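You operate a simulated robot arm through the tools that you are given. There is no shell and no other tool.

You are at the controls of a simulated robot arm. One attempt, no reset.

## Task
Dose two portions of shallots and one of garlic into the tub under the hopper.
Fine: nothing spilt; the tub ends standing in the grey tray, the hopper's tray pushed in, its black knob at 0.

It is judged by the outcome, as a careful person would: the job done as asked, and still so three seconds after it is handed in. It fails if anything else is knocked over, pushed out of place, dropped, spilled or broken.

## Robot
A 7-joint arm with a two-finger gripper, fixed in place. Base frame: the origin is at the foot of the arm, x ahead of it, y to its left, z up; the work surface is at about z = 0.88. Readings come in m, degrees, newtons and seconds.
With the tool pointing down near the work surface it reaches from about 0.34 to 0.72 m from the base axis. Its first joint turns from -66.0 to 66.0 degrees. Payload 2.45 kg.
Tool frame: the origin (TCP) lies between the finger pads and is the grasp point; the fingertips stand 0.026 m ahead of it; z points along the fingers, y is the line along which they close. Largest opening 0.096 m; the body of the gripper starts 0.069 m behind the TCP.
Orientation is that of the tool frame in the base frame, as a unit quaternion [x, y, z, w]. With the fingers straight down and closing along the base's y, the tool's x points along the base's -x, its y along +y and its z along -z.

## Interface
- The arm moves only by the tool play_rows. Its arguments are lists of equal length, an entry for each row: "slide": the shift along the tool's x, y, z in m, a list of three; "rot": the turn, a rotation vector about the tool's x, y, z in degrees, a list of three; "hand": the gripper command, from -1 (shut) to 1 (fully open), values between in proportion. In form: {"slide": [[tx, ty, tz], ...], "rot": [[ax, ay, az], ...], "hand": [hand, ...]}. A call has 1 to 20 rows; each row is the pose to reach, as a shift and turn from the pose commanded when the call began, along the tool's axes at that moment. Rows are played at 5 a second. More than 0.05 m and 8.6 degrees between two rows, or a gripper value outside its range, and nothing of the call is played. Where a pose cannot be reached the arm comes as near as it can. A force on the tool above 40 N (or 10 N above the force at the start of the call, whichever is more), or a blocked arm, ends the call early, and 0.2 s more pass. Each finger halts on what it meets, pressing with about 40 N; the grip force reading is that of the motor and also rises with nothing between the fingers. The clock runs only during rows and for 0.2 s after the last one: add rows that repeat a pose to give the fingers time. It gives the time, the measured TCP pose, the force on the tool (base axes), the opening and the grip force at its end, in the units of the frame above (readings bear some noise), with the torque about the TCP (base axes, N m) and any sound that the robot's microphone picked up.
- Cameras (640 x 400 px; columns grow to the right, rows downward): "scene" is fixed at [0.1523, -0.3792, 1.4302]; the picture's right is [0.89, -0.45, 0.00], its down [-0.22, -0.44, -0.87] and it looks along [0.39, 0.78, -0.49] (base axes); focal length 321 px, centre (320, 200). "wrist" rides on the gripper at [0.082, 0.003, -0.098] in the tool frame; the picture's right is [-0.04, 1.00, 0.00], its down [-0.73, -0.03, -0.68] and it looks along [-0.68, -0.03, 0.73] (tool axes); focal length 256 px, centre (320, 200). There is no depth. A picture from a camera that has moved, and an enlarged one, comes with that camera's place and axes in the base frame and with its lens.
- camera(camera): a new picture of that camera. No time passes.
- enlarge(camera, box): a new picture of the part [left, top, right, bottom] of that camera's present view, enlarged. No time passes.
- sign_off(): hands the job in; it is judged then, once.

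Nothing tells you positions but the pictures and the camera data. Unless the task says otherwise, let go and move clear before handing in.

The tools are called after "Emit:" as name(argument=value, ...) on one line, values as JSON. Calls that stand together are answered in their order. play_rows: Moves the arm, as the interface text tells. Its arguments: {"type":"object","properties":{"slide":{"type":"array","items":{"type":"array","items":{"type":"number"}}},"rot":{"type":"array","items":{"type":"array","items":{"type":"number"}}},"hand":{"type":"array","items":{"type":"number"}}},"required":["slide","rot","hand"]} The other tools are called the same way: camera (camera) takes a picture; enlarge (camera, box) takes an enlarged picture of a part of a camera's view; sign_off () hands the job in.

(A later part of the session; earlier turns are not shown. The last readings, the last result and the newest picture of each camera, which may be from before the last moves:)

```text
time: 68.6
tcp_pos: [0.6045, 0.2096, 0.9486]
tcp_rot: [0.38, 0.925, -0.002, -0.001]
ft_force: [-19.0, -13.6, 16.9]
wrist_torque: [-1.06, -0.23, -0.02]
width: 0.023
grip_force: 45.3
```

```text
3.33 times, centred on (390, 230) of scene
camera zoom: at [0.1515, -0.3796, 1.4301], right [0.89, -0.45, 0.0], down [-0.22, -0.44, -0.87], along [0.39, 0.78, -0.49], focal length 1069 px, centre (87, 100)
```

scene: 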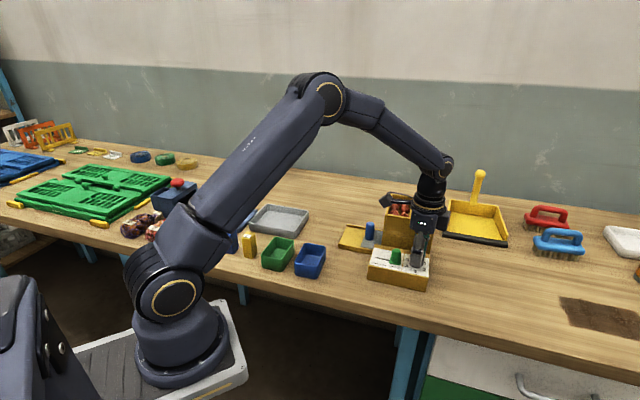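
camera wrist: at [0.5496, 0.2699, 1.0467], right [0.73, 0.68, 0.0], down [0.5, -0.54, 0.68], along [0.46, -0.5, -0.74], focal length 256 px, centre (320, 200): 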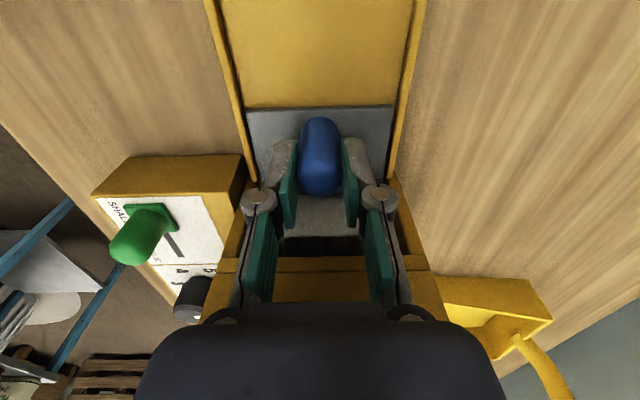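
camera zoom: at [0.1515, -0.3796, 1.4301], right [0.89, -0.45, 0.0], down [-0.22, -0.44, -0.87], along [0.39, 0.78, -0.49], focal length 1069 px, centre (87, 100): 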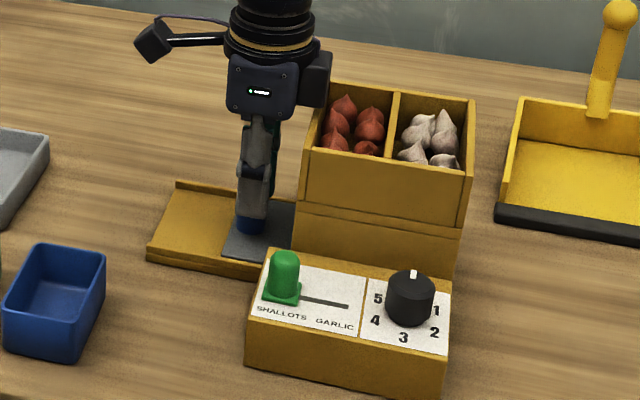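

The tray is in. I'll go back to the knob for the second shallot portion.

Emit:
play_rows(slide=[[0, 0, 0], [0, 0, 0], [0, 0, -0.04], [0, 0, -0.085], [0, 0, -0.127], [-0.0182, -0.016, -0.127], [-0.0363, -0.032, -0.127], [-0.0545, -0.048, -0.127], [-0.0727, -0.064, -0.127], [-0.0909, -0.08, -0.127], [-0.109, -0.096, -0.127], [-0.1272, -0.112, -0.127], [-0.1272, -0.112, -0.127]], rot=[[0, 0, 0], [0, 0, 0], [0, 0, 0], [0, 0, 0], [0, 0, 0], [0, 0, -7], [0, 0, -14], [0, 0, -21], [0, 0, -28], [0, 0, -35], [0, 0, -42], [0, 0, -49], [0, 0, -49]], hand=[-0.4, 0.1, 0.1, 0.1, 0.1, 0.1, 0, 0, 0, 0, 0, 0, 0])

Emit:
enlarge(camera="wrist", box=[260, 40, 400, 140])

```text
time: 71.4
tcp_pos: [0.6169, 0.0418, 1.0747]
tcp_rot: [-0.04, 0.999, 0.0, 0.0]
ft_force: [-0.6, -0.9, -0.3]
wrist_torque: [-0.01, 0.0, 0.02]
width: 0.048
grip_force: 0.1
```

```text
4.00 times, centred on (330, 90) of wrist
camera zoom: at [0.5359, 0.038, 1.173], right [-0.04, 1.0, 0.0], down [0.73, 0.03, 0.68], along [0.68, 0.03, -0.73], focal length 1024 px, centre (280, 640)
```

zoom: 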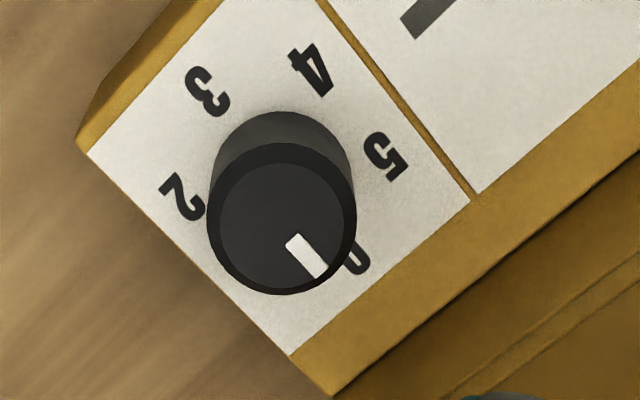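

Emit:
play_rows(slide=[[-0.0007, 0.0006, 0.03], [-0.0007, 0.0006, 0.06], [-0.0007, 0.0006, 0.09], [-0.0007, 0.0006, 0.109], [-0.0007, 0.0006, 0.109], [-0.0007, 0.0006, 0.109], [-0.0007, 0.0006, 0.109]], rot=[[0, 0, 0], [0, 0, 0], [0, 0, 0], [0, 0, 0], [0, 0, 0], [0, 0, 0], [0, 0, 0]], hand=[0, 0, 0, 0, 0, -0.5, -0.5])

Emit:
enlarge(camera="wrist", box=[250, 110, 400, 210])

```text
time: 73.0
tcp_pos: [0.618, 0.0403, 0.9664]
tcp_rot: [-0.037, 0.999, -0.001, 0.0]
ft_force: [0.2, -7.5, -0.4]
wrist_torque: [-0.25, -0.24, 0.02]
width: 0.0318
grip_force: 30.9
```

```text
4.00 times, centred on (325, 160) of wrist
camera zoom: at [0.5379, 0.039, 1.0649], right [-0.04, 1.0, 0.0], down [0.73, 0.03, 0.68], along [0.68, 0.02, -0.73], focal length 1024 px, centre (300, 360)
```

zoom: 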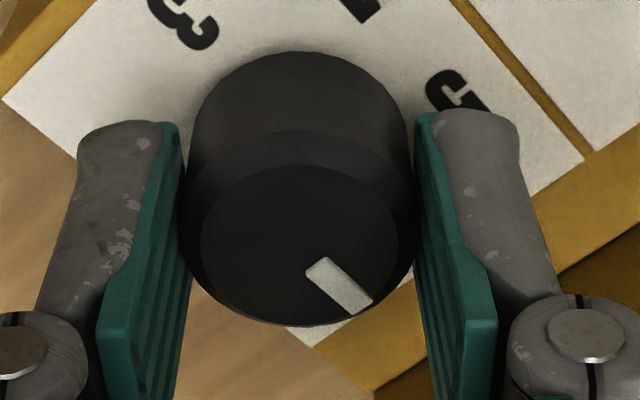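

The knob is gripped at 0. I'll turn 0→1 with SHALLOTS selected, with a small height correction to keep the force low.

Emit:
play_rows(slide=[[0, -0.0003, 0.0003], [0, -0.0005, 0.0006], [0, -0.0005, 0.0009], [0, -0.0005, 0.001], [0, -0.0005, 0.001], [0, -0.0005, 0.001], [0, -0.0005, 0.001], [0, -0.0005, 0.001], [0, -0.0005, 0.001], [0, -0.0005, 0.001], [0, -0.0005, 0.001]], rot=[[0, 0, 7.5], [0, 0, 15], [0, 0, 22.5], [0, 0, 30], [0, 0, 37.5], [0, 0, 45], [0, 0, 52.5], [0, 0, 60], [0, 0, 60], [0, 0, 60], [0, 0, 60]], hand=[-0.5, -0.5, -0.5, -0.5, -0.5, -0.5, -0.5, -0.5, -0.5, -0.5, -0.5])

Emit:
enlarge(camera="wrist", box=[250, 90, 400, 210])

```text
time: 75.4
tcp_pos: [0.6172, 0.0388, 0.9657]
tcp_rot: [0.467, 0.884, 0.0, 0.001]
ft_force: [-10.6, -17.7, 32.3]
wrist_torque: [-0.22, 0.57, 0.03]
width: 0.0313
grip_force: 45.0
```

```text
3.33 times, centred on (325, 150) of wrist
camera zoom: at [0.5755, 0.1097, 1.0647], right [0.85, 0.53, 0.0], down [0.39, -0.62, 0.68], along [0.36, -0.58, -0.73], focal length 853 px, centre (303, 367)
```

zoom: 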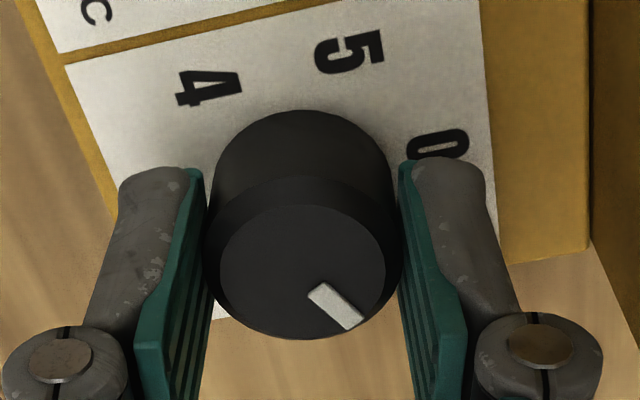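

The knob is at 1. Now I'll turn it back to 0.

Emit:
play_rows(slide=[[0, -0.0005, -0.0006], [0, -0.0005, -0.001], [0, -0.0005, -0.001], [0, -0.0005, -0.001], [0, 0, -0.001], [0, 0, -0.001], [0, 0, -0.001], [0, 0, -0.001], [0, 0, -0.001], [0, 0, -0.001]], rot=[[0, 0, -7.5], [0, 0, -15], [0, 0, -22.5], [0, 0, -30], [0, 0, -37.5], [0, 0, -45], [0, 0, -52.5], [0, 0, -60], [0, 0, -60], [0, 0, -60]], hand=[-0.5, -0.5, -0.5, -0.5, -0.5, -0.5, -0.5, -0.5, -0.5, -0.5])

Emit:
enlarge(camera="wrist", box=[250, 110, 400, 210])

```text
time: 77.6
tcp_pos: [0.6176, 0.0413, 0.9665]
tcp_rot: [-0.039, 0.999, -0.001, 0.001]
ft_force: [6.8, -10.0, 18.1]
wrist_torque: [-0.16, -0.46, -0.01]
width: 0.0313
grip_force: 45.3
```

```text
4.00 times, centred on (325, 160) of wrist
camera zoom: at [0.5376, 0.0385, 1.0645], right [-0.04, 1.0, 0.0], down [0.73, 0.03, 0.68], along [0.68, 0.03, -0.73], focal length 1024 px, centre (300, 360)
```

zoom: 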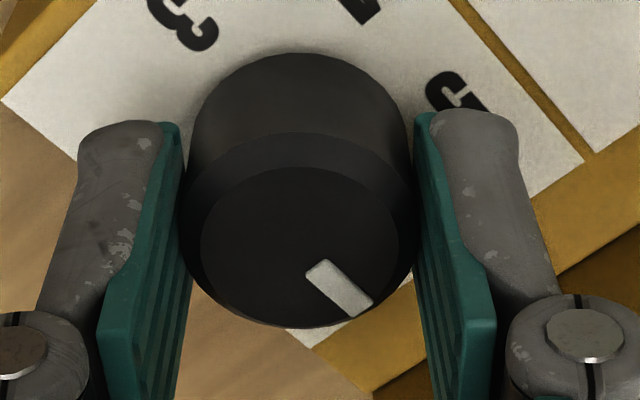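

The knob is back at 0. I'll release it and return to the peg.

Emit:
play_rows(slide=[[0, 0, 0], [0, 0, 0], [0, 0, -0.035], [0, 0, -0.075], [0, 0, -0.11], [-0.0001, 0.0241, -0.11], [-0.0002, 0.0483, -0.11], [-0.0003, 0.0724, -0.11], [-0.0003, 0.0966, -0.11], [-0.0004, 0.1207, -0.11], [-0.0005, 0.1449, -0.11], [-0.0006, 0.169, -0.11], [-0.0006, 0.169, -0.11]], rot=[[0, 0, 0], [0, 0, 0], [0, 0, 0], [0, 0, 0], [0, 0, 0], [0, 0, 7], [0, 0, 14], [0, 0, 21], [0, 0, 28], [0, 0, 35], [0, 0, 42], [0, 0, 49], [0, 0, 49]], hand=[-0.2, 0, 0, 0, 0, 0, 0.1, 0.1, 0.1, 0.1, 0.1, 0.1, 0.1])

Emit:
enlarge(camera="wrist", box=[230, 20, 410, 160])

Emit:
enlarge(camera="scene", box=[330, 170, 450, 290])

```text
time: 80.4
tcp_pos: [0.6047, 0.2105, 1.0746]
tcp_rot: [0.38, 0.925, -0.001, 0.0]
ft_force: [0.2, 0.3, 0.3]
wrist_torque: [-0.02, -0.03, 0.04]
width: 0.0528
grip_force: 0.0
```

```text
2.86 times, centred on (320, 90) of wrist
camera zoom: at [0.5506, 0.2699, 1.1732], right [0.73, 0.68, 0.0], down [0.5, -0.54, 0.68], along [0.46, -0.5, -0.73], focal length 731 px, centre (320, 514)
```

zoom: 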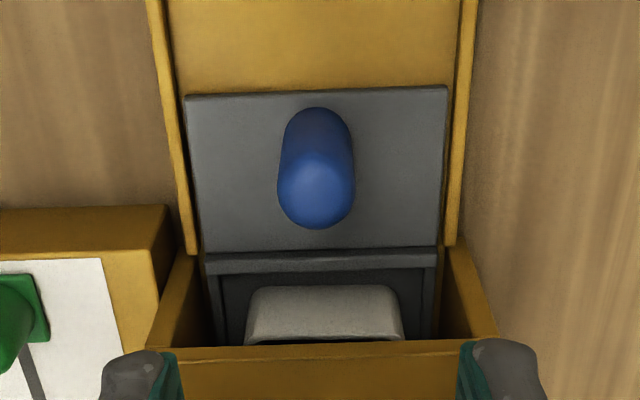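

```text
3.33 times, centred on (390, 230) of scene
camera zoom: at [0.1524, -0.3791, 1.4302], right [0.89, -0.45, 0.0], down [-0.22, -0.44, -0.87], along [0.39, 0.78, -0.49], focal length 1069 px, centre (87, 100)
```

zoom: 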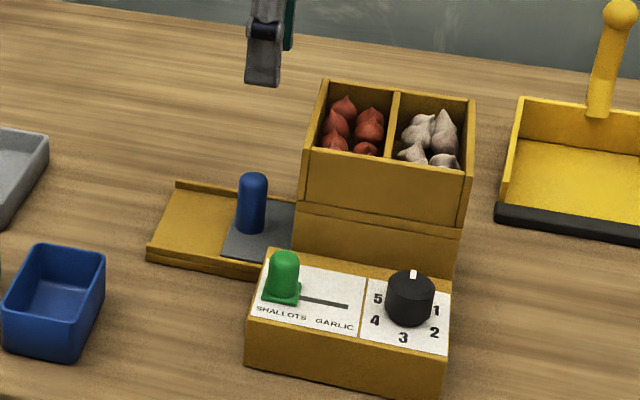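

The knob reads 0 and nothing is spilt on the bench. I'll grip the peg and pull the tray out for the last time.

Emit:
play_rows(slide=[[0, 0, 0.04], [0, 0, 0.085], [0, 0, 0.12], [0, 0, 0.127], [0, 0, 0.127], [0, 0, 0.127], [0, 0, 0.127], [0, 0, 0.127]], rot=[[0, 0, 0], [0, 0, 0], [0, 0, 0], [0, 0, 0], [0, 0, 0], [0, 0, 0], [0, 0, 0], [0, 0, 0]], hand=[0.1, 0.1, 0.1, 0.1, 0.1, -0.7, -0.7, -0.7])

Emit:
play_rows(slide=[[0.006, 0, 0], [0.012, 0, 0], [0.018, 0, 0], [0.025, 0, 0], [0.032, 0, 0], [0.039, 0, 0], [0.046, 0, 0], [0.053, 0, 0], [0.06, 0, 0], [0.067, 0, 0], [0.074, 0, 0], [0.081, 0, 0], [0.088, 0, 0], [0.095, 0, 0], [0.095, 0, 0]], rot=[[0, 0, 0], [0, 0, 0], [0, 0, 0], [0, 0, 0], [0, 0, 0], [0, 0, 0], [0, 0, 0], [0, 0, 0], [0, 0, 0], [0, 0, 0], [0, 0, 0], [0, 0, 0], [0, 0, 0], [0, 0, 0], [0, 0, 0]], hand=[-0.7, -0.7, -0.7, -0.7, -0.7, -0.7, -0.7, -0.7, -0.7, -0.7, -0.7, -0.7, -0.7, -0.7, -0.7])

Emit:
enlarge(camera="scene", box=[310, 180, 410, 280])

Emit:
camera(camera="wrist")

```text
time: 82.2
tcp_pos: [0.6049, 0.2094, 0.9482]
tcp_rot: [0.38, 0.925, -0.001, 0.0]
ft_force: [-3.9, -4.9, 0.5]
wrist_torque: [-0.05, 0.21, 0.01]
width: 0.0234
grip_force: 37.7
```

```text
time: 85.4
tcp_pos: [0.5375, 0.2751, 0.9469]
tcp_rot: [0.38, 0.925, -0.001, -0.002]
ft_force: [-9.4, -9.9, -18.7]
wrist_torque: [-0.31, 0.12, 0.02]
width: 0.0232
grip_force: 45.2
```

```text
4.00 times, centred on (360, 230) of scene
camera zoom: at [0.1524, -0.3792, 1.4302], right [0.89, -0.45, 0.0], down [-0.22, -0.44, -0.87], along [0.39, 0.78, -0.49], focal length 1283 px, centre (160, 80)
```

zoom: 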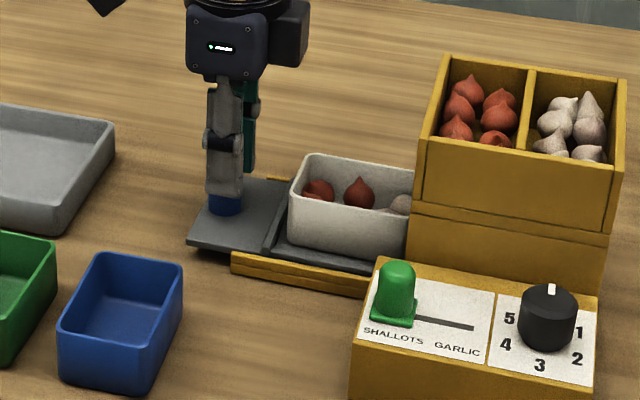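

```text
taken
camera wrist: at [0.4834, 0.3362, 1.0464], right [0.73, 0.68, 0.0], down [0.5, -0.54, 0.68], along [0.46, -0.5, -0.73], focal length 256 px, centre (320, 200)
```

wrist: 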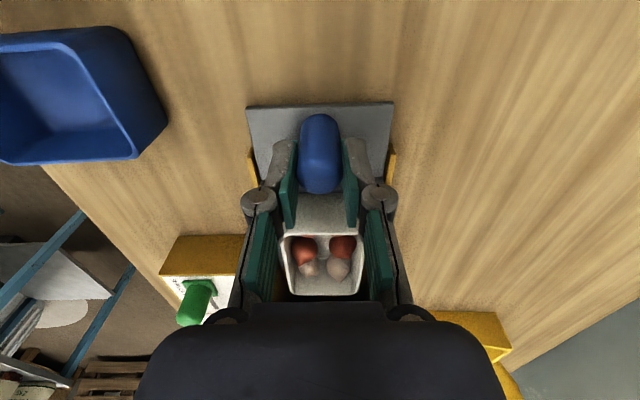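

I'll pull about 12 mm more so the tub has extra room from the housing when lifted.

Emit:
play_rows(slide=[[0.004, -0.001, 0.001], [0.008, -0.001, 0.001], [0.012, -0.001, 0.001], [0.012, -0.001, 0.001]], rot=[[0, 0, 0], [0, 0, 0], [0, 0, 0], [0, 0, 0]], hand=[-0.7, -0.7, -0.7, -0.7])

Emit:
enlarge(camera="scene", box=[310, 180, 410, 280])

```text
time: 86.4
tcp_pos: [0.5298, 0.2849, 0.9482]
tcp_rot: [0.379, 0.925, 0.0, 0.0]
ft_force: [-5.7, -5.4, -17.3]
wrist_torque: [0.21, 0.41, 0.03]
width: 0.0232
grip_force: 44.6
```

```text
4.00 times, centred on (360, 230) of scene
camera zoom: at [0.1525, -0.3792, 1.4302], right [0.89, -0.45, 0.0], down [-0.22, -0.44, -0.87], along [0.39, 0.78, -0.49], focal length 1283 px, centre (160, 80)
```

zoom: 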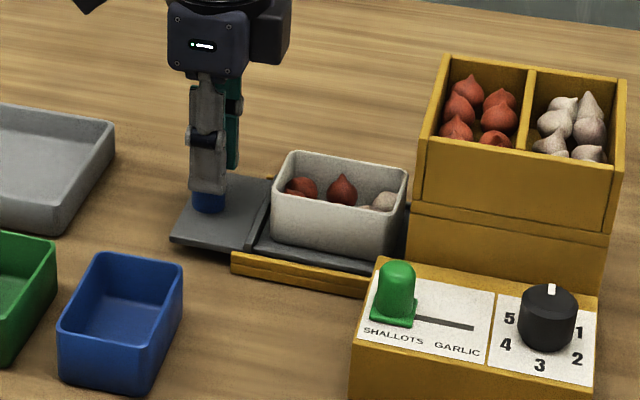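

The tub is now well clear. I'll release the peg and look straight down to count everything.

Emit:
play_rows(slide=[[0, 0, 0.0005], [0, 0, 0.0005], [0, 0, 0], [0, 0, -0.03], [0, 0, -0.07], [-0.02, 0, -0.1], [-0.04, 0, -0.12], [-0.06, 0, -0.124]], rot=[[0, 0, 0], [0, 0, 0], [0, 0, 0], [0, 0, 0], [0, 8, 0], [0, 16, 0], [0, 24, 0], [0, 32, 0]], hand=[-0.4, 0.1, 0.1, 0.1, 0.5, 1, 1, 1])

Emit:
camera(camera="wrist")

Emit:
enlarge(camera="wrist", box=[270, 120, 380, 250])

Emit:
enlarge(camera="scene", box=[310, 180, 410, 280])

```text
time: 88.2
tcp_pos: [0.5706, 0.2427, 1.0739]
tcp_rot: [0.365, 0.889, 0.105, -0.255]
ft_force: [-0.1, -0.1, -0.5]
wrist_torque: [0.03, -0.02, 0.03]
width: 0.0961
grip_force: 0.0
```

```text
taken
camera wrist: at [0.5621, 0.2585, 1.2005], right [0.72, 0.69, -0.02], down [0.68, -0.71, 0.18], along [0.11, -0.15, -0.98], focal length 256 px, centre (320, 200)
```

wrist: 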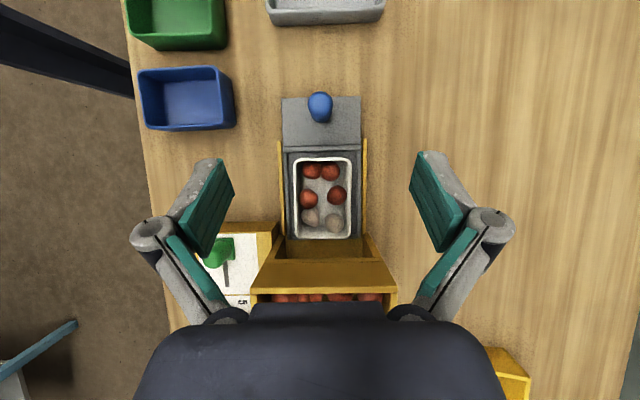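

```text
3.08 times, centred on (325, 185) of wrist
camera zoom: at [0.5621, 0.2585, 1.2005], right [0.72, 0.69, -0.02], down [0.68, -0.71, 0.18], along [0.11, -0.15, -0.98], focal length 788 px, centre (305, 246)
```

zoom: 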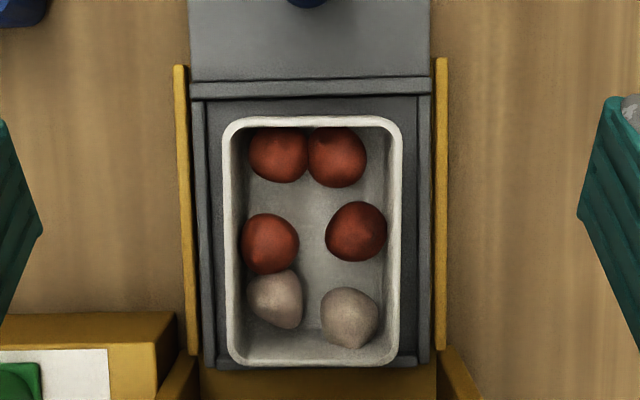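

```text
4.00 times, centred on (360, 230) of scene
camera zoom: at [0.1523, -0.3792, 1.4302], right [0.89, -0.45, 0.0], down [-0.22, -0.44, -0.87], along [0.39, 0.78, -0.49], focal length 1283 px, centre (160, 80)
```

zoom: 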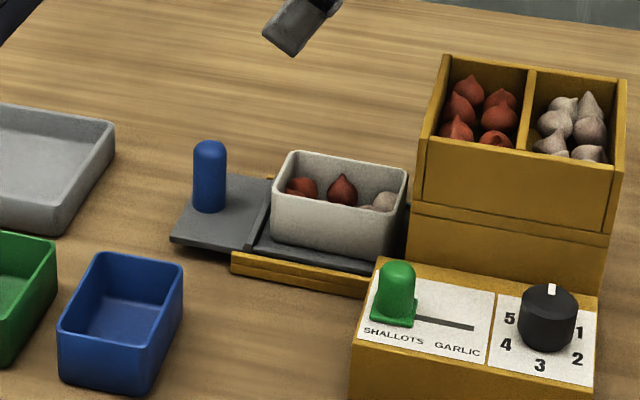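

The tub holds 4 shallots and 2 garlic, which is two portions of shallots and one of garlic. Its centre is near U 0.268, V 0.573 in the hopper frame, about (0.592, 0.222) in base coordinates. I'll level the gripper above the tub, slightly off its centre on the side away from the hopper.

Emit:
play_rows(slide=[[-0.0074, 0, 0.0058], [-0.0148, 0, 0.0115], [-0.0222, 0, 0.0173], [-0.0296, 0, 0.023], [-0.037, 0, 0.0288], [-0.037, 0, 0.0288]], rot=[[0, -6.4, 0], [0, -12.8, 0], [0, -19.2, 0], [0, -25.6, 0], [0, -32, 0], [0, -32, 0]], hand=[1, 1, 1, 1, 1, 1])

Emit:
camera(camera="wrist")

Emit:
enlarge(camera="scene", box=[310, 160, 430, 280])

```text
time: 89.6
tcp_pos: [0.5832, 0.2305, 1.0276]
tcp_rot: [0.38, 0.925, 0.0, 0.0]
ft_force: [-0.8, 0.2, -0.2]
wrist_torque: [0.01, -0.03, -0.01]
width: 0.0961
grip_force: 0.1
```

```text
taken
camera wrist: at [0.528, 0.2912, 1.1258], right [0.73, 0.68, 0.0], down [0.5, -0.54, 0.68], along [0.46, -0.5, -0.73], focal length 256 px, centre (320, 200)
```

wrist: 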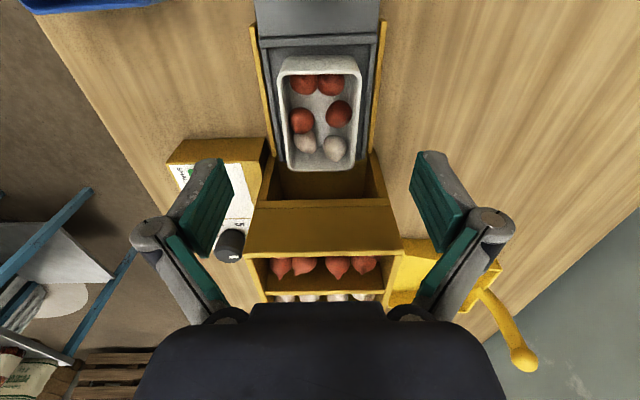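

```text
3.33 times, centred on (370, 220) of scene
camera zoom: at [0.1523, -0.3792, 1.4302], right [0.89, -0.45, 0.0], down [-0.22, -0.44, -0.87], along [0.39, 0.78, -0.49], focal length 1069 px, centre (153, 133)
```

zoom: 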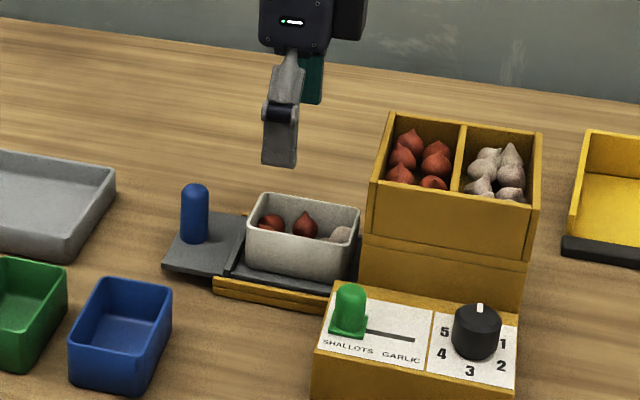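

The tub is centred between the fingers and the block will clear the hopper by about 2 cm. I'll descend around the tub's sides.

Emit:
play_rows(slide=[[0, 0, 0.025], [0, 0, 0.05], [0, 0, 0.075], [0, 0, 0.0906], [0, 0, 0.0906]], rot=[[0, 0, 0], [0, 0, 0], [0, 0, 0], [0, 0, 0], [0, 0, 0]], hand=[1, 1, 1, 1, 1])

Emit:
camera(camera="wrist")

Emit:
enlarge(camera="scene", box=[320, 180, 420, 280])

```text
time: 90.8
tcp_pos: [0.5822, 0.2316, 0.9367]
tcp_rot: [0.38, 0.925, 0.0, 0.0]
ft_force: [-0.4, 0.1, 0.6]
wrist_torque: [0.01, -0.05, -0.02]
width: 0.096
grip_force: 0.0
```

```text
taken
camera wrist: at [0.5285, 0.2919, 1.0353], right [0.73, 0.68, 0.0], down [0.5, -0.54, 0.68], along [0.46, -0.5, -0.73], focal length 256 px, centre (320, 200)
```

wrist: 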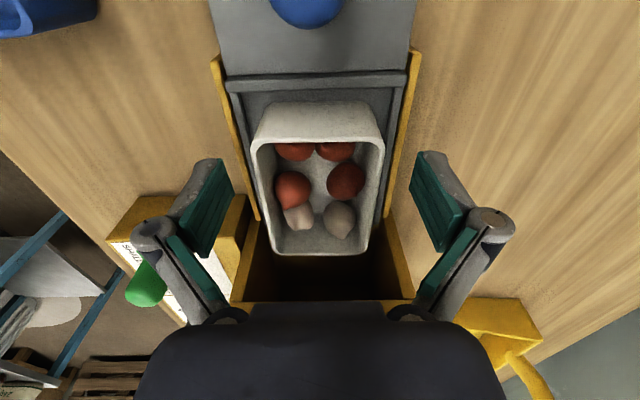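

```text
4.00 times, centred on (370, 230) of scene
camera zoom: at [0.1523, -0.3792, 1.4302], right [0.89, -0.45, 0.0], down [-0.22, -0.44, -0.87], along [0.39, 0.78, -0.49], focal length 1283 px, centre (120, 80)
```

zoom: 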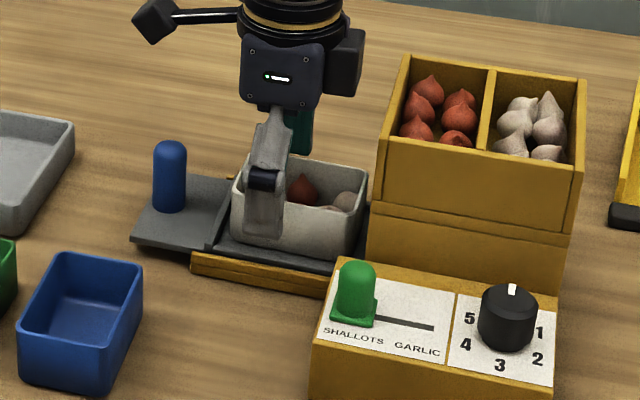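

The fingers straddle the tub cleanly. I'll close gently on its long sides.

Emit:
play_rows(slide=[[0, 0, 0], [0, 0, 0], [0, 0, 0], [0, 0, 0], [0, 0, 0]], rot=[[0, 0, 0], [0, 0, 0], [0, 0, 0], [0, 0, 0], [0, 0, 0]], hand=[0.5, 0.2, 0.0, 0.0, 0.0])

Emit:
camera(camera="wrist")

Emit:
enlarge(camera="scene", box=[320, 180, 420, 280])

```text
time: 92.0
tcp_pos: [0.5837, 0.2331, 0.9371]
tcp_rot: [0.38, 0.925, 0.0, 0.0]
ft_force: [-1.2, -0.5, 2.9]
wrist_torque: [-0.08, 0.11, -0.05]
width: 0.0597
grip_force: 40.3
```

```text
taken
camera wrist: at [0.5286, 0.2919, 1.0359], right [0.73, 0.68, 0.0], down [0.5, -0.54, 0.68], along [0.46, -0.5, -0.73], focal length 256 px, centre (320, 200)
```

wrist: 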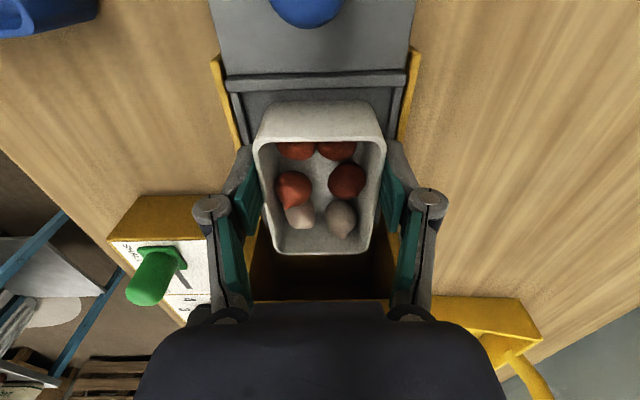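

```text
4.00 times, centred on (370, 230) of scene
camera zoom: at [0.1523, -0.3792, 1.4302], right [0.89, -0.45, 0.0], down [-0.22, -0.44, -0.87], along [0.39, 0.78, -0.49], focal length 1283 px, centre (120, 80)
```

zoom: 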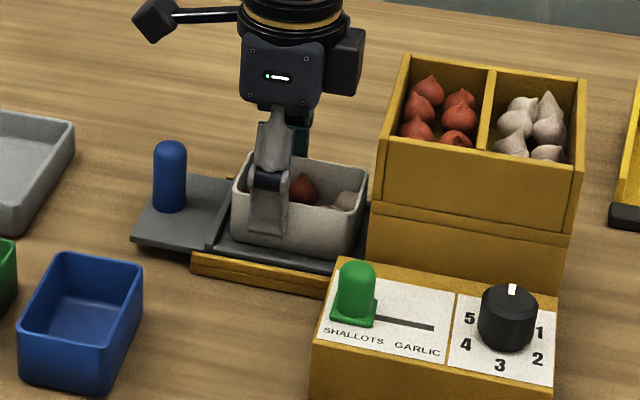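

The tub is held at 59.7 mm. I'll lift slowly by 2.5 cm first and check.

Emit:
play_rows(slide=[[0, 0, -0.003], [0, 0, -0.007], [0, 0, -0.012], [0, 0, -0.018], [0, 0, -0.025], [0, 0, -0.025]], rot=[[0, 0, 0], [0, 0, 0], [0, 0, 0], [0, 0, 0], [0, 0, 0], [0, 0, 0]], hand=[-0.1, -0.1, -0.1, -0.1, -0.1, -0.1])

Emit:
camera(camera="wrist")

Emit:
enlarge(camera="scene", box=[320, 180, 420, 280])

```text
time: 93.4
tcp_pos: [0.5829, 0.2302, 0.9632]
tcp_rot: [0.38, 0.925, 0.0, 0.0]
ft_force: [-0.8, -0.6, 7.2]
wrist_torque: [-0.05, 0.08, -0.04]
width: 0.0438
grip_force: 0.3
```

```text
taken
camera wrist: at [0.5278, 0.2913, 1.0614], right [0.73, 0.68, 0.0], down [0.5, -0.54, 0.68], along [0.47, -0.5, -0.73], focal length 256 px, centre (320, 200)
```

wrist: 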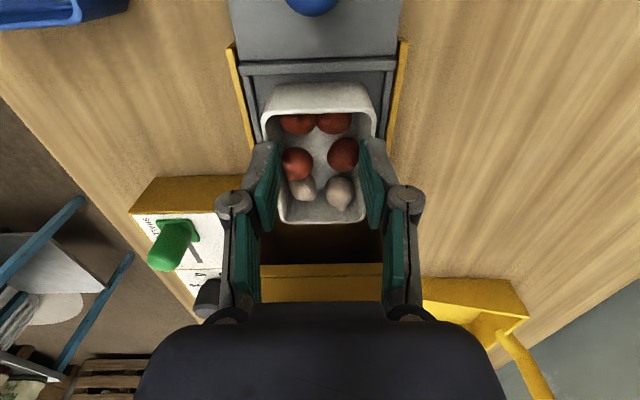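

```text
4.00 times, centred on (370, 230) of scene
camera zoom: at [0.1522, -0.3792, 1.4302], right [0.89, -0.45, 0.0], down [-0.22, -0.44, -0.87], along [0.39, 0.78, -0.49], focal length 1283 px, centre (120, 80)
```

zoom: 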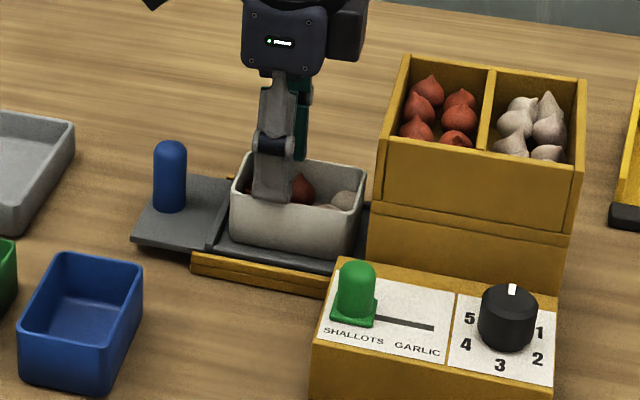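

The grip slipped: the fingers closed to 44 mm above the tub, and the tub is still standing on the tray with its contents. I'll rise straight up and look carefully before trying again.

Emit:
play_rows(slide=[[0, 0, -0.01], [0, 0, -0.02], [0, 0, -0.035], [0, 0, -0.05], [0, 0, -0.065]], rot=[[0, 0, 0], [0, 0, 0], [0, 0, 0], [0, 0, 0], [0, 0, 0]], hand=[-0.1, -0.1, -0.1, -0.1, -0.1])

Emit:
enlarge(camera="wrist", box=[230, 0, 410, 190])

Emit:
enlarge(camera="scene", box=[340, 200, 410, 260])

```text
time: 94.6
tcp_pos: [0.5831, 0.2317, 1.0276]
tcp_rot: [0.379, 0.925, 0.0, 0.0]
ft_force: [0.0, 0.1, -0.5]
wrist_torque: [-0.02, -0.02, 0.0]
width: 0.043
grip_force: 0.0
```

```text
2.11 times, centred on (320, 95) of wrist
camera zoom: at [0.5291, 0.2913, 1.126], right [0.73, 0.68, 0.0], down [0.5, -0.54, 0.68], along [0.46, -0.5, -0.73], focal length 539 px, centre (320, 421)
```

zoom: 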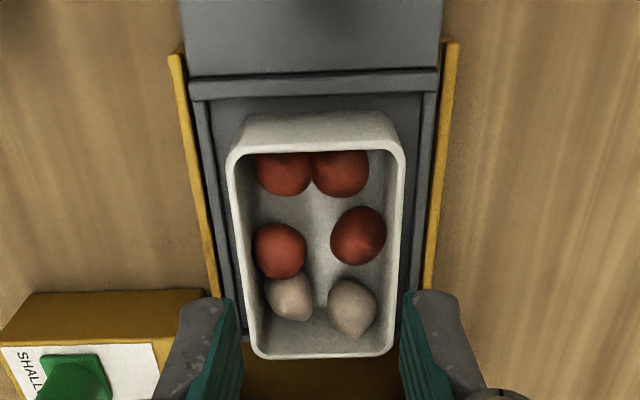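

```text
6.67 times, centred on (375, 230) of scene
camera zoom: at [0.1523, -0.3792, 1.4302], right [0.89, -0.45, 0.0], down [-0.22, -0.44, -0.87], along [0.39, 0.78, -0.49], focal length 2138 px, centre (-47, 0)
```

zoom: 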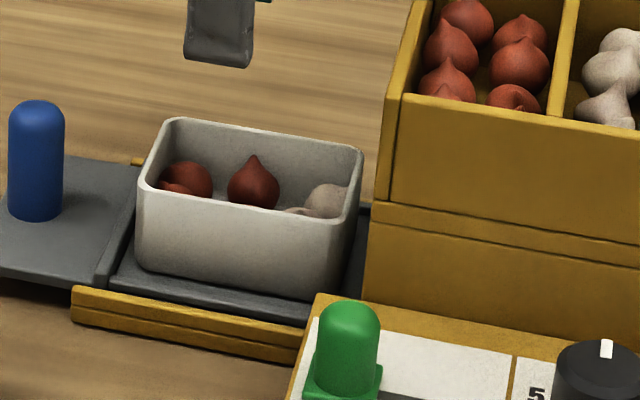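

The tub is intact with all six pieces. Its rim is lower than I had estimated, at z ≈ 0.936, so my grip only caught the top edge. The rails and tray edges lie at or below about z 0.90, so I can grip about 7 mm lower and closer to the tub's centre.

Emit:
play_rows(slide=[[-0.009, 0, 0], [-0.009, 0, 0], [-0.009, 0, 0], [-0.009, 0, 0.03], [-0.009, 0, 0.06], [-0.009, 0, 0.085], [-0.009, 0, 0.097], [-0.009, 0, 0.097]], rot=[[0, 0, 0], [0, 0, 0], [0, 0, 0], [0, 0, 0], [0, 0, 0], [0, 0, 0], [0, 0, 0], [0, 0, 0]], hand=[0.5, 1, 1, 1, 1, 1, 1, 1])

Emit:
camera(camera="wrist")

Emit:
enlarge(camera="scene", box=[340, 190, 420, 260])

```text
time: 96.4
tcp_pos: [0.5892, 0.2259, 0.9311]
tcp_rot: [0.379, 0.925, 0.0, 0.0]
ft_force: [-1.2, -0.3, -1.1]
wrist_torque: [0.01, -0.03, 0.02]
width: 0.0958
grip_force: 0.0
```

```text
taken
camera wrist: at [0.5357, 0.2852, 1.0293], right [0.73, 0.68, 0.0], down [0.5, -0.54, 0.68], along [0.46, -0.5, -0.73], focal length 256 px, centre (320, 200)
```

wrist: 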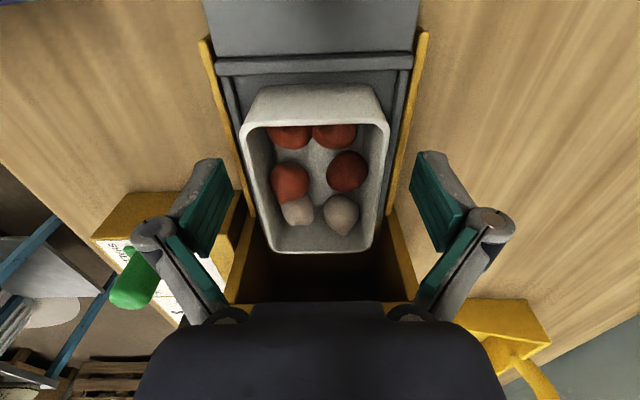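

```text
5.71 times, centred on (380, 225) of scene
camera zoom: at [0.1523, -0.3792, 1.4302], right [0.89, -0.45, 0.0], down [-0.22, -0.44, -0.87], along [0.39, 0.78, -0.49], focal length 1832 px, centre (-23, 57)
```

zoom: 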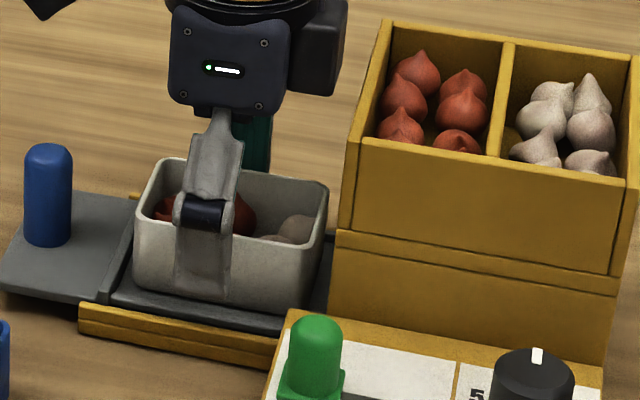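

There's no contact on the way down and the overlap is much better. I'll close on the tub.

Emit:
play_rows(slide=[[0, 0, 0], [0, 0, 0], [0, 0, 0], [0, 0, 0], [0, 0, 0], [0, 0, 0]], rot=[[0, 0, 0], [0, 0, 0], [0, 0, 0], [0, 0, 0], [0, 0, 0], [0, 0, 0]], hand=[0.5, 0.2, 0.0, -0.3, -0.3, -0.3])

Emit:
enlarge(camera="wrist", box=[190, 60, 450, 270])

Emit:
enlarge(camera="scene", box=[340, 190, 420, 260])

```text
time: 97.8
tcp_pos: [0.5893, 0.2261, 0.9308]
tcp_rot: [0.38, 0.925, 0.0, 0.0]
ft_force: [0.4, -0.3, 2.0]
wrist_torque: [-0.02, 0.13, 0.04]
width: 0.0595
grip_force: 40.2
```

```text
1.90 times, centred on (320, 165) of wrist
camera zoom: at [0.5357, 0.2851, 1.0297], right [0.73, 0.68, 0.0], down [0.5, -0.54, 0.68], along [0.46, -0.5, -0.73], focal length 488 px, centre (320, 267)
```

zoom: 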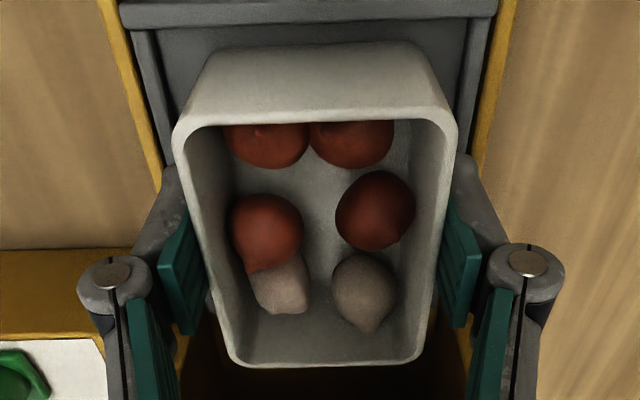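

```text
5.71 times, centred on (380, 225) of scene
camera zoom: at [0.1523, -0.3792, 1.4302], right [0.89, -0.45, 0.0], down [-0.22, -0.44, -0.87], along [0.39, 0.78, -0.49], focal length 1832 px, centre (-23, 57)
```

zoom: 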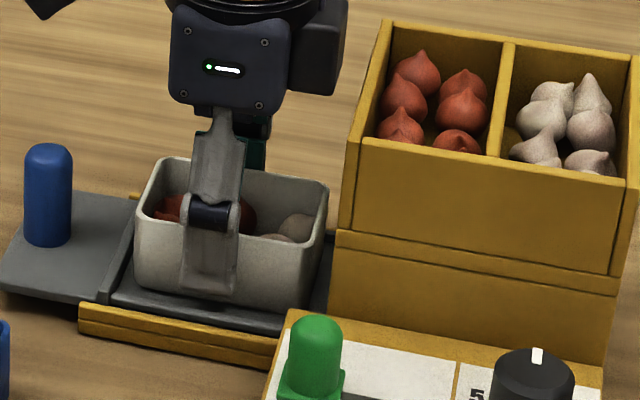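

It's gripped at 59.5 mm with 40 N. I'll lift very slowly at first and watch the width.

Emit:
play_rows(slide=[[0, 0, -0.001], [0, 0, -0.002], [0, 0, -0.003], [0, 0, -0.004], [0, 0, -0.005], [0, 0, -0.006]], rot=[[0, 0, 0], [0, 0, 0], [0, 0, 0], [0, 0, 0], [0, 0, 0], [0, 0, 0]], hand=[-0.3, -0.3, -0.3, -0.3, -0.3, -0.3])

Emit:
enlarge(camera="scene", box=[340, 190, 420, 260])

Emit:
enlarge(camera="wrist", box=[190, 60, 450, 270])

```text
time: 99.2
tcp_pos: [0.5899, 0.2238, 0.9361]
tcp_rot: [0.379, 0.925, 0.0, 0.0]
ft_force: [0.7, 0.5, -1.5]
wrist_torque: [0.01, -0.02, 0.0]
width: 0.0593
grip_force: 39.4
```

```text
5.71 times, centred on (380, 225) of scene
camera zoom: at [0.1524, -0.3792, 1.4302], right [0.89, -0.45, 0.0], down [-0.22, -0.44, -0.87], along [0.39, 0.78, -0.49], focal length 1832 px, centre (-23, 57)
```

zoom: 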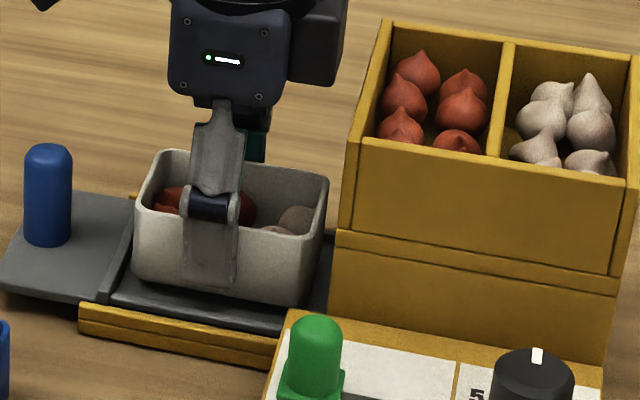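

```text
1.90 times, centred on (320, 165) of wrist
camera zoom: at [0.5349, 0.2847, 1.0347], right [0.73, 0.68, 0.0], down [0.5, -0.54, 0.68], along [0.46, -0.5, -0.73], focal length 488 px, centre (320, 267)
```

zoom: 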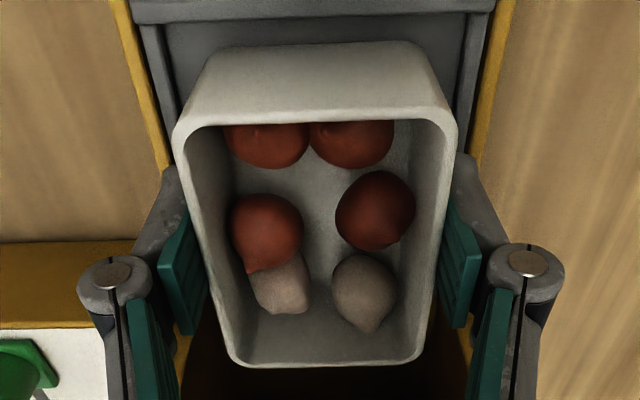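

The tub is coming up with the gripper. I'll keep lifting slowly.

Emit:
play_rows(slide=[[0, 0, -0.003], [0, 0, -0.006], [0, 0, -0.009], [0, 0, -0.012], [0, 0, -0.015], [0, 0, -0.018], [0, 0, -0.021], [0, 0, -0.024]], rot=[[0, 0, 0], [0, 0, 0], [0, 0, 0], [0, 0, 0], [0, 0, 0], [0, 0, 0], [0, 0, 0], [0, 0, 0]], hand=[-0.3, -0.3, -0.3, -0.3, -0.3, -0.3, -0.3, -0.3])

Emit:
enlarge(camera="wrist", box=[190, 60, 450, 270])

Emit:
enlarge(camera="scene", box=[340, 190, 420, 260])

```text
time: 101.0
tcp_pos: [0.5874, 0.2251, 0.9589]
tcp_rot: [0.379, 0.925, 0.0, 0.0]
ft_force: [0.2, 0.3, -2.3]
wrist_torque: [0.02, -0.01, -0.01]
width: 0.0593
grip_force: 39.9
```

```text
1.90 times, centred on (320, 165) of wrist
camera zoom: at [0.5346, 0.2845, 1.0581], right [0.73, 0.68, 0.0], down [0.5, -0.54, 0.68], along [0.46, -0.5, -0.73], focal length 488 px, centre (320, 267)
```

zoom: 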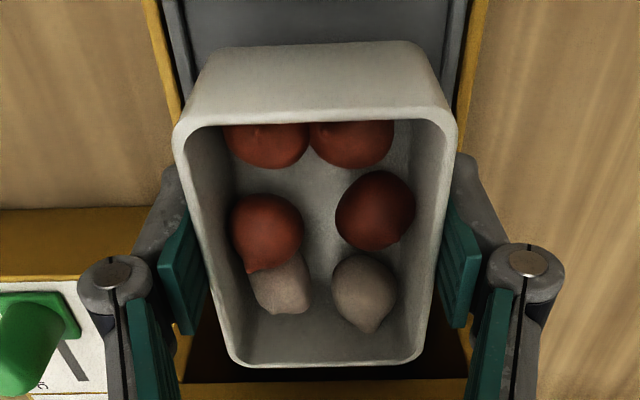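

```text
5.71 times, centred on (380, 225) of scene
camera zoom: at [0.1524, -0.3792, 1.4302], right [0.89, -0.45, 0.0], down [-0.22, -0.44, -0.87], along [0.39, 0.78, -0.49], focal length 1832 px, centre (-23, 57)
```

zoom: 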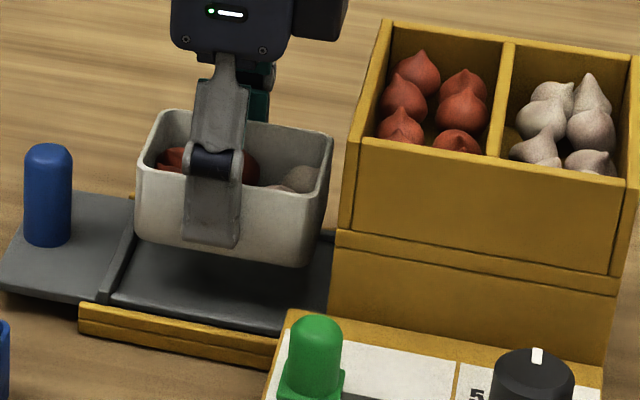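

The tub is stable in the grip. I'll raise it above peg height.

Emit:
play_rows(slide=[[0, 0, -0.004], [0, 0, -0.01], [0, 0, -0.017], [0, 0, -0.024], [0, 0, -0.031], [0, 0, -0.038], [0, 0, -0.045], [0, 0, -0.052], [0, 0, -0.059], [0, 0, -0.066], [0, 0, -0.07], [0, 0, -0.072]], rot=[[0, 0, 0], [0, 0, 0], [0, 0, 0], [0, 0, 0], [0, 0, 0], [0, 0, 0], [0, 0, 0], [0, 0, 0], [0, 0, 0], [0, 0, 0], [0, 0, 0], [0, 0, 0]], hand=[-0.3, -0.3, -0.3, -0.3, -0.3, -0.3, -0.3, -0.3, -0.3, -0.3, -0.3, -0.3])

Emit:
camera(camera="scene")

Emit:
camera(camera="wrist")

Emit:
enlarge(camera="scene", box=[220, 180, 340, 270])

```text
time: 103.6
tcp_pos: [0.5884, 0.2241, 1.0332]
tcp_rot: [0.38, 0.925, 0.001, 0.0]
ft_force: [-0.1, 1.1, -0.1]
wrist_torque: [0.02, 0.01, -0.04]
width: 0.0593
grip_force: 39.6
```

```text
taken
```

scene: 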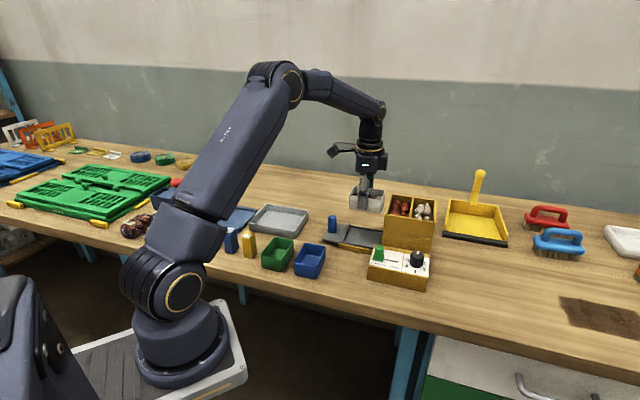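

```text
taken
camera wrist: at [0.5346, 0.285, 1.1309], right [0.73, 0.68, 0.0], down [0.5, -0.54, 0.68], along [0.46, -0.5, -0.73], focal length 256 px, centre (320, 200)
```

wrist: 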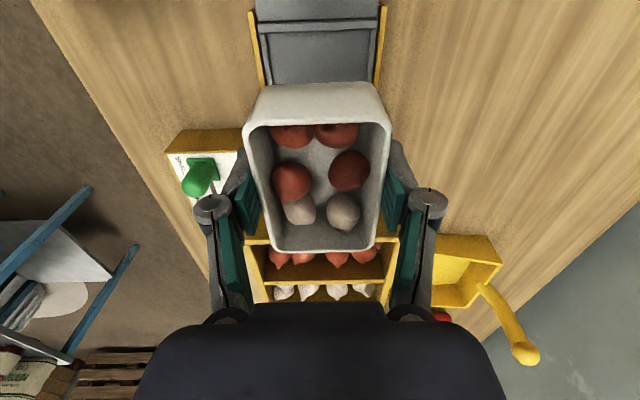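

```text
4.44 times, centred on (280, 225) of scene
camera zoom: at [0.1524, -0.3792, 1.4302], right [0.89, -0.45, 0.0], down [-0.22, -0.44, -0.87], along [0.39, 0.78, -0.49], focal length 1425 px, centre (498, 89)
```

zoom: 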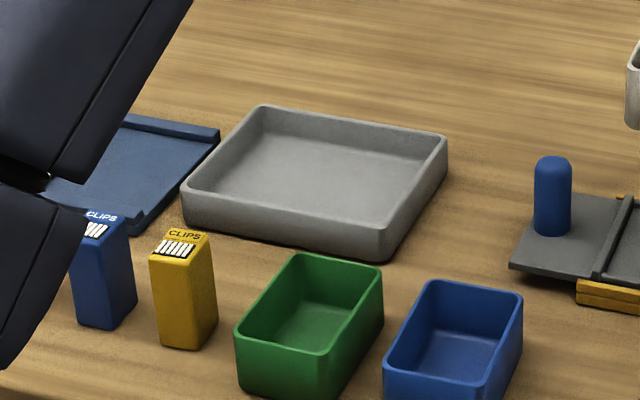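

The tub is at carry height, well above the peg. The grey tray is centred near (0.415, 0.411), at almost the same orientation, so this is a straight translation of about 26 cm away from the hopper.

Emit:
play_rows(slide=[[0.004, 0.0006, 0], [0.012, 0.0012, 0], [0.024, 0.0018, 0], [0.0392, 0.0024, 0], [0.0544, 0.003, 0], [0.0696, 0.0037, 0], [0.0848, 0.0043, 0], [0.1, 0.0049, 0], [0.1152, 0.0055, 0], [0.1304, 0.0061, 0], [0.1456, 0.0067, 0], [0.1608, 0.0073, 0], [0.176, 0.0079, 0], [0.1912, 0.0085, 0], [0.2064, 0.0091, 0], [0.2216, 0.0098, 0], [0.2368, 0.0104, 0], [0.2488, 0.011, 0], [0.2568, 0.0116, 0], [0.2608, 0.0122, 0]], rot=[[0, 0, 0], [0, 0, 0], [0, 0, 0], [0, 0, 0], [0, 0, 0], [0, 0, 0], [0, 0, 0], [0, 0, 0], [0, 0, 0], [0, 0, 0], [0, 0, 0], [0, 0, 0], [0, 0, 0], [0, 0, 0], [0, 0, 0], [0, 0, 0], [0, 0, 0], [0, 0, 0], [0, 0, 0], [0, 0, 0]], hand=[-0.3, -0.3, -0.3, -0.3, -0.3, -0.3, -0.3, -0.3, -0.3, -0.3, -0.3, -0.3, -0.3, -0.3, -0.3, -0.3, -0.3, -0.3, -0.3, -0.3])

Emit:
camera(camera="wrist")

Emit:
enlarge(camera="scene", box=[220, 150, 360, 270])

```text
time: 107.8
tcp_pos: [0.4109, 0.4157, 1.0332]
tcp_rot: [0.38, 0.925, 0.0, 0.0]
ft_force: [-0.4, -0.7, -1.8]
wrist_torque: [-0.02, 0.0, 0.0]
width: 0.0593
grip_force: 39.5
```

```text
taken
camera wrist: at [0.3567, 0.4768, 1.1311], right [0.73, 0.68, 0.0], down [0.5, -0.54, 0.68], along [0.46, -0.5, -0.73], focal length 256 px, centre (320, 200)
```

wrist: 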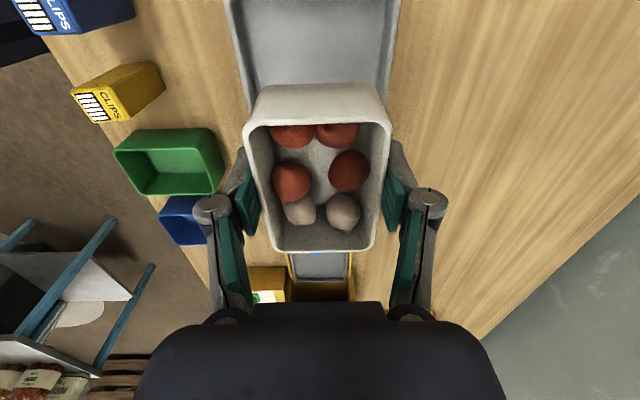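

```text
3.33 times, centred on (290, 210) of scene
camera zoom: at [0.1524, -0.3791, 1.4302], right [0.89, -0.45, 0.0], down [-0.22, -0.44, -0.87], along [0.39, 0.78, -0.49], focal length 1069 px, centre (420, 167)
```

zoom: 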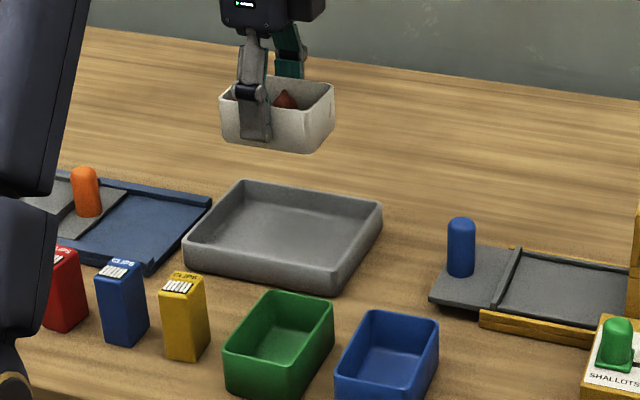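

The tub is over the grey tray and aligned within a few millimetres. I'll lower it to about 1 cm above the expected contact height.

Emit:
play_rows(slide=[[0, -0.001, 0.006], [0, -0.002, 0.016], [0, -0.002, 0.028], [0, -0.002, 0.04], [0, -0.002, 0.052], [0, -0.002, 0.064], [0, -0.002, 0.076], [0, -0.002, 0.086], [0, -0.002, 0.094], [0, -0.002, 0.099], [0, -0.002, 0.101]], rot=[[0, 0, 0], [0, 0, 0], [0, 0, 0], [0, 0, 0], [0, 0, 0], [0, 0, 0], [0, 0, 0], [0, 0, 0], [0, 0, 0], [0, 0, 0], [0, 0, 0]], hand=[-0.3, -0.3, -0.3, -0.3, -0.3, -0.3, -0.3, -0.3, -0.3, -0.3, -0.3])

Emit:
camera(camera="wrist")

Emit:
enlarge(camera="scene", box=[220, 170, 340, 270])

```text
time: 110.2
tcp_pos: [0.4094, 0.4145, 0.931]
tcp_rot: [0.379, 0.925, 0.0, -0.001]
ft_force: [-0.7, -0.6, -1.8]
wrist_torque: [-0.01, 0.0, 0.05]
width: 0.0594
grip_force: 40.2
```

```text
taken
camera wrist: at [0.3553, 0.4749, 1.0293], right [0.73, 0.68, 0.0], down [0.5, -0.54, 0.68], along [0.46, -0.5, -0.73], focal length 256 px, centre (320, 200)
```

wrist: 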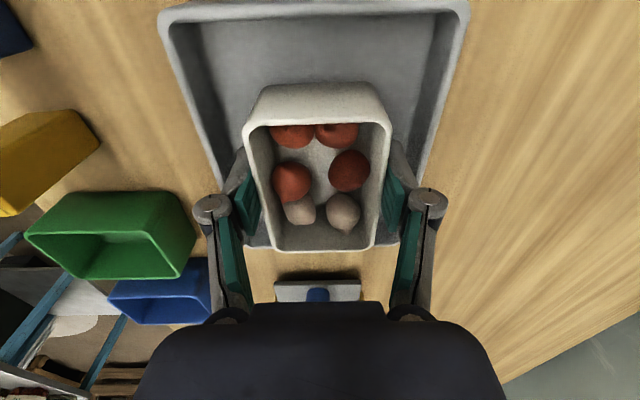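

```text
4.00 times, centred on (280, 220) of scene
camera zoom: at [0.1524, -0.3791, 1.4302], right [0.89, -0.45, 0.0], down [-0.22, -0.44, -0.87], along [0.39, 0.78, -0.49], focal length 1283 px, centre (480, 120)
```

zoom: 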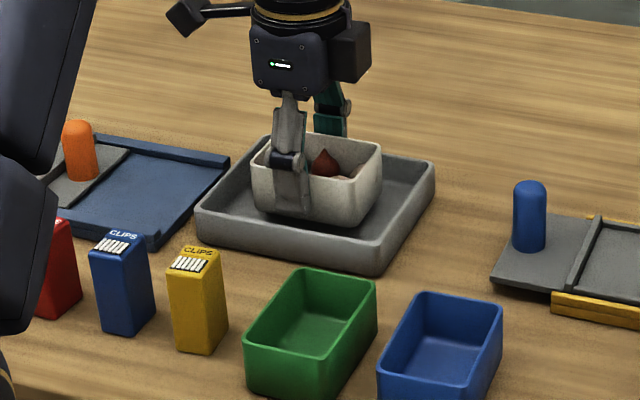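

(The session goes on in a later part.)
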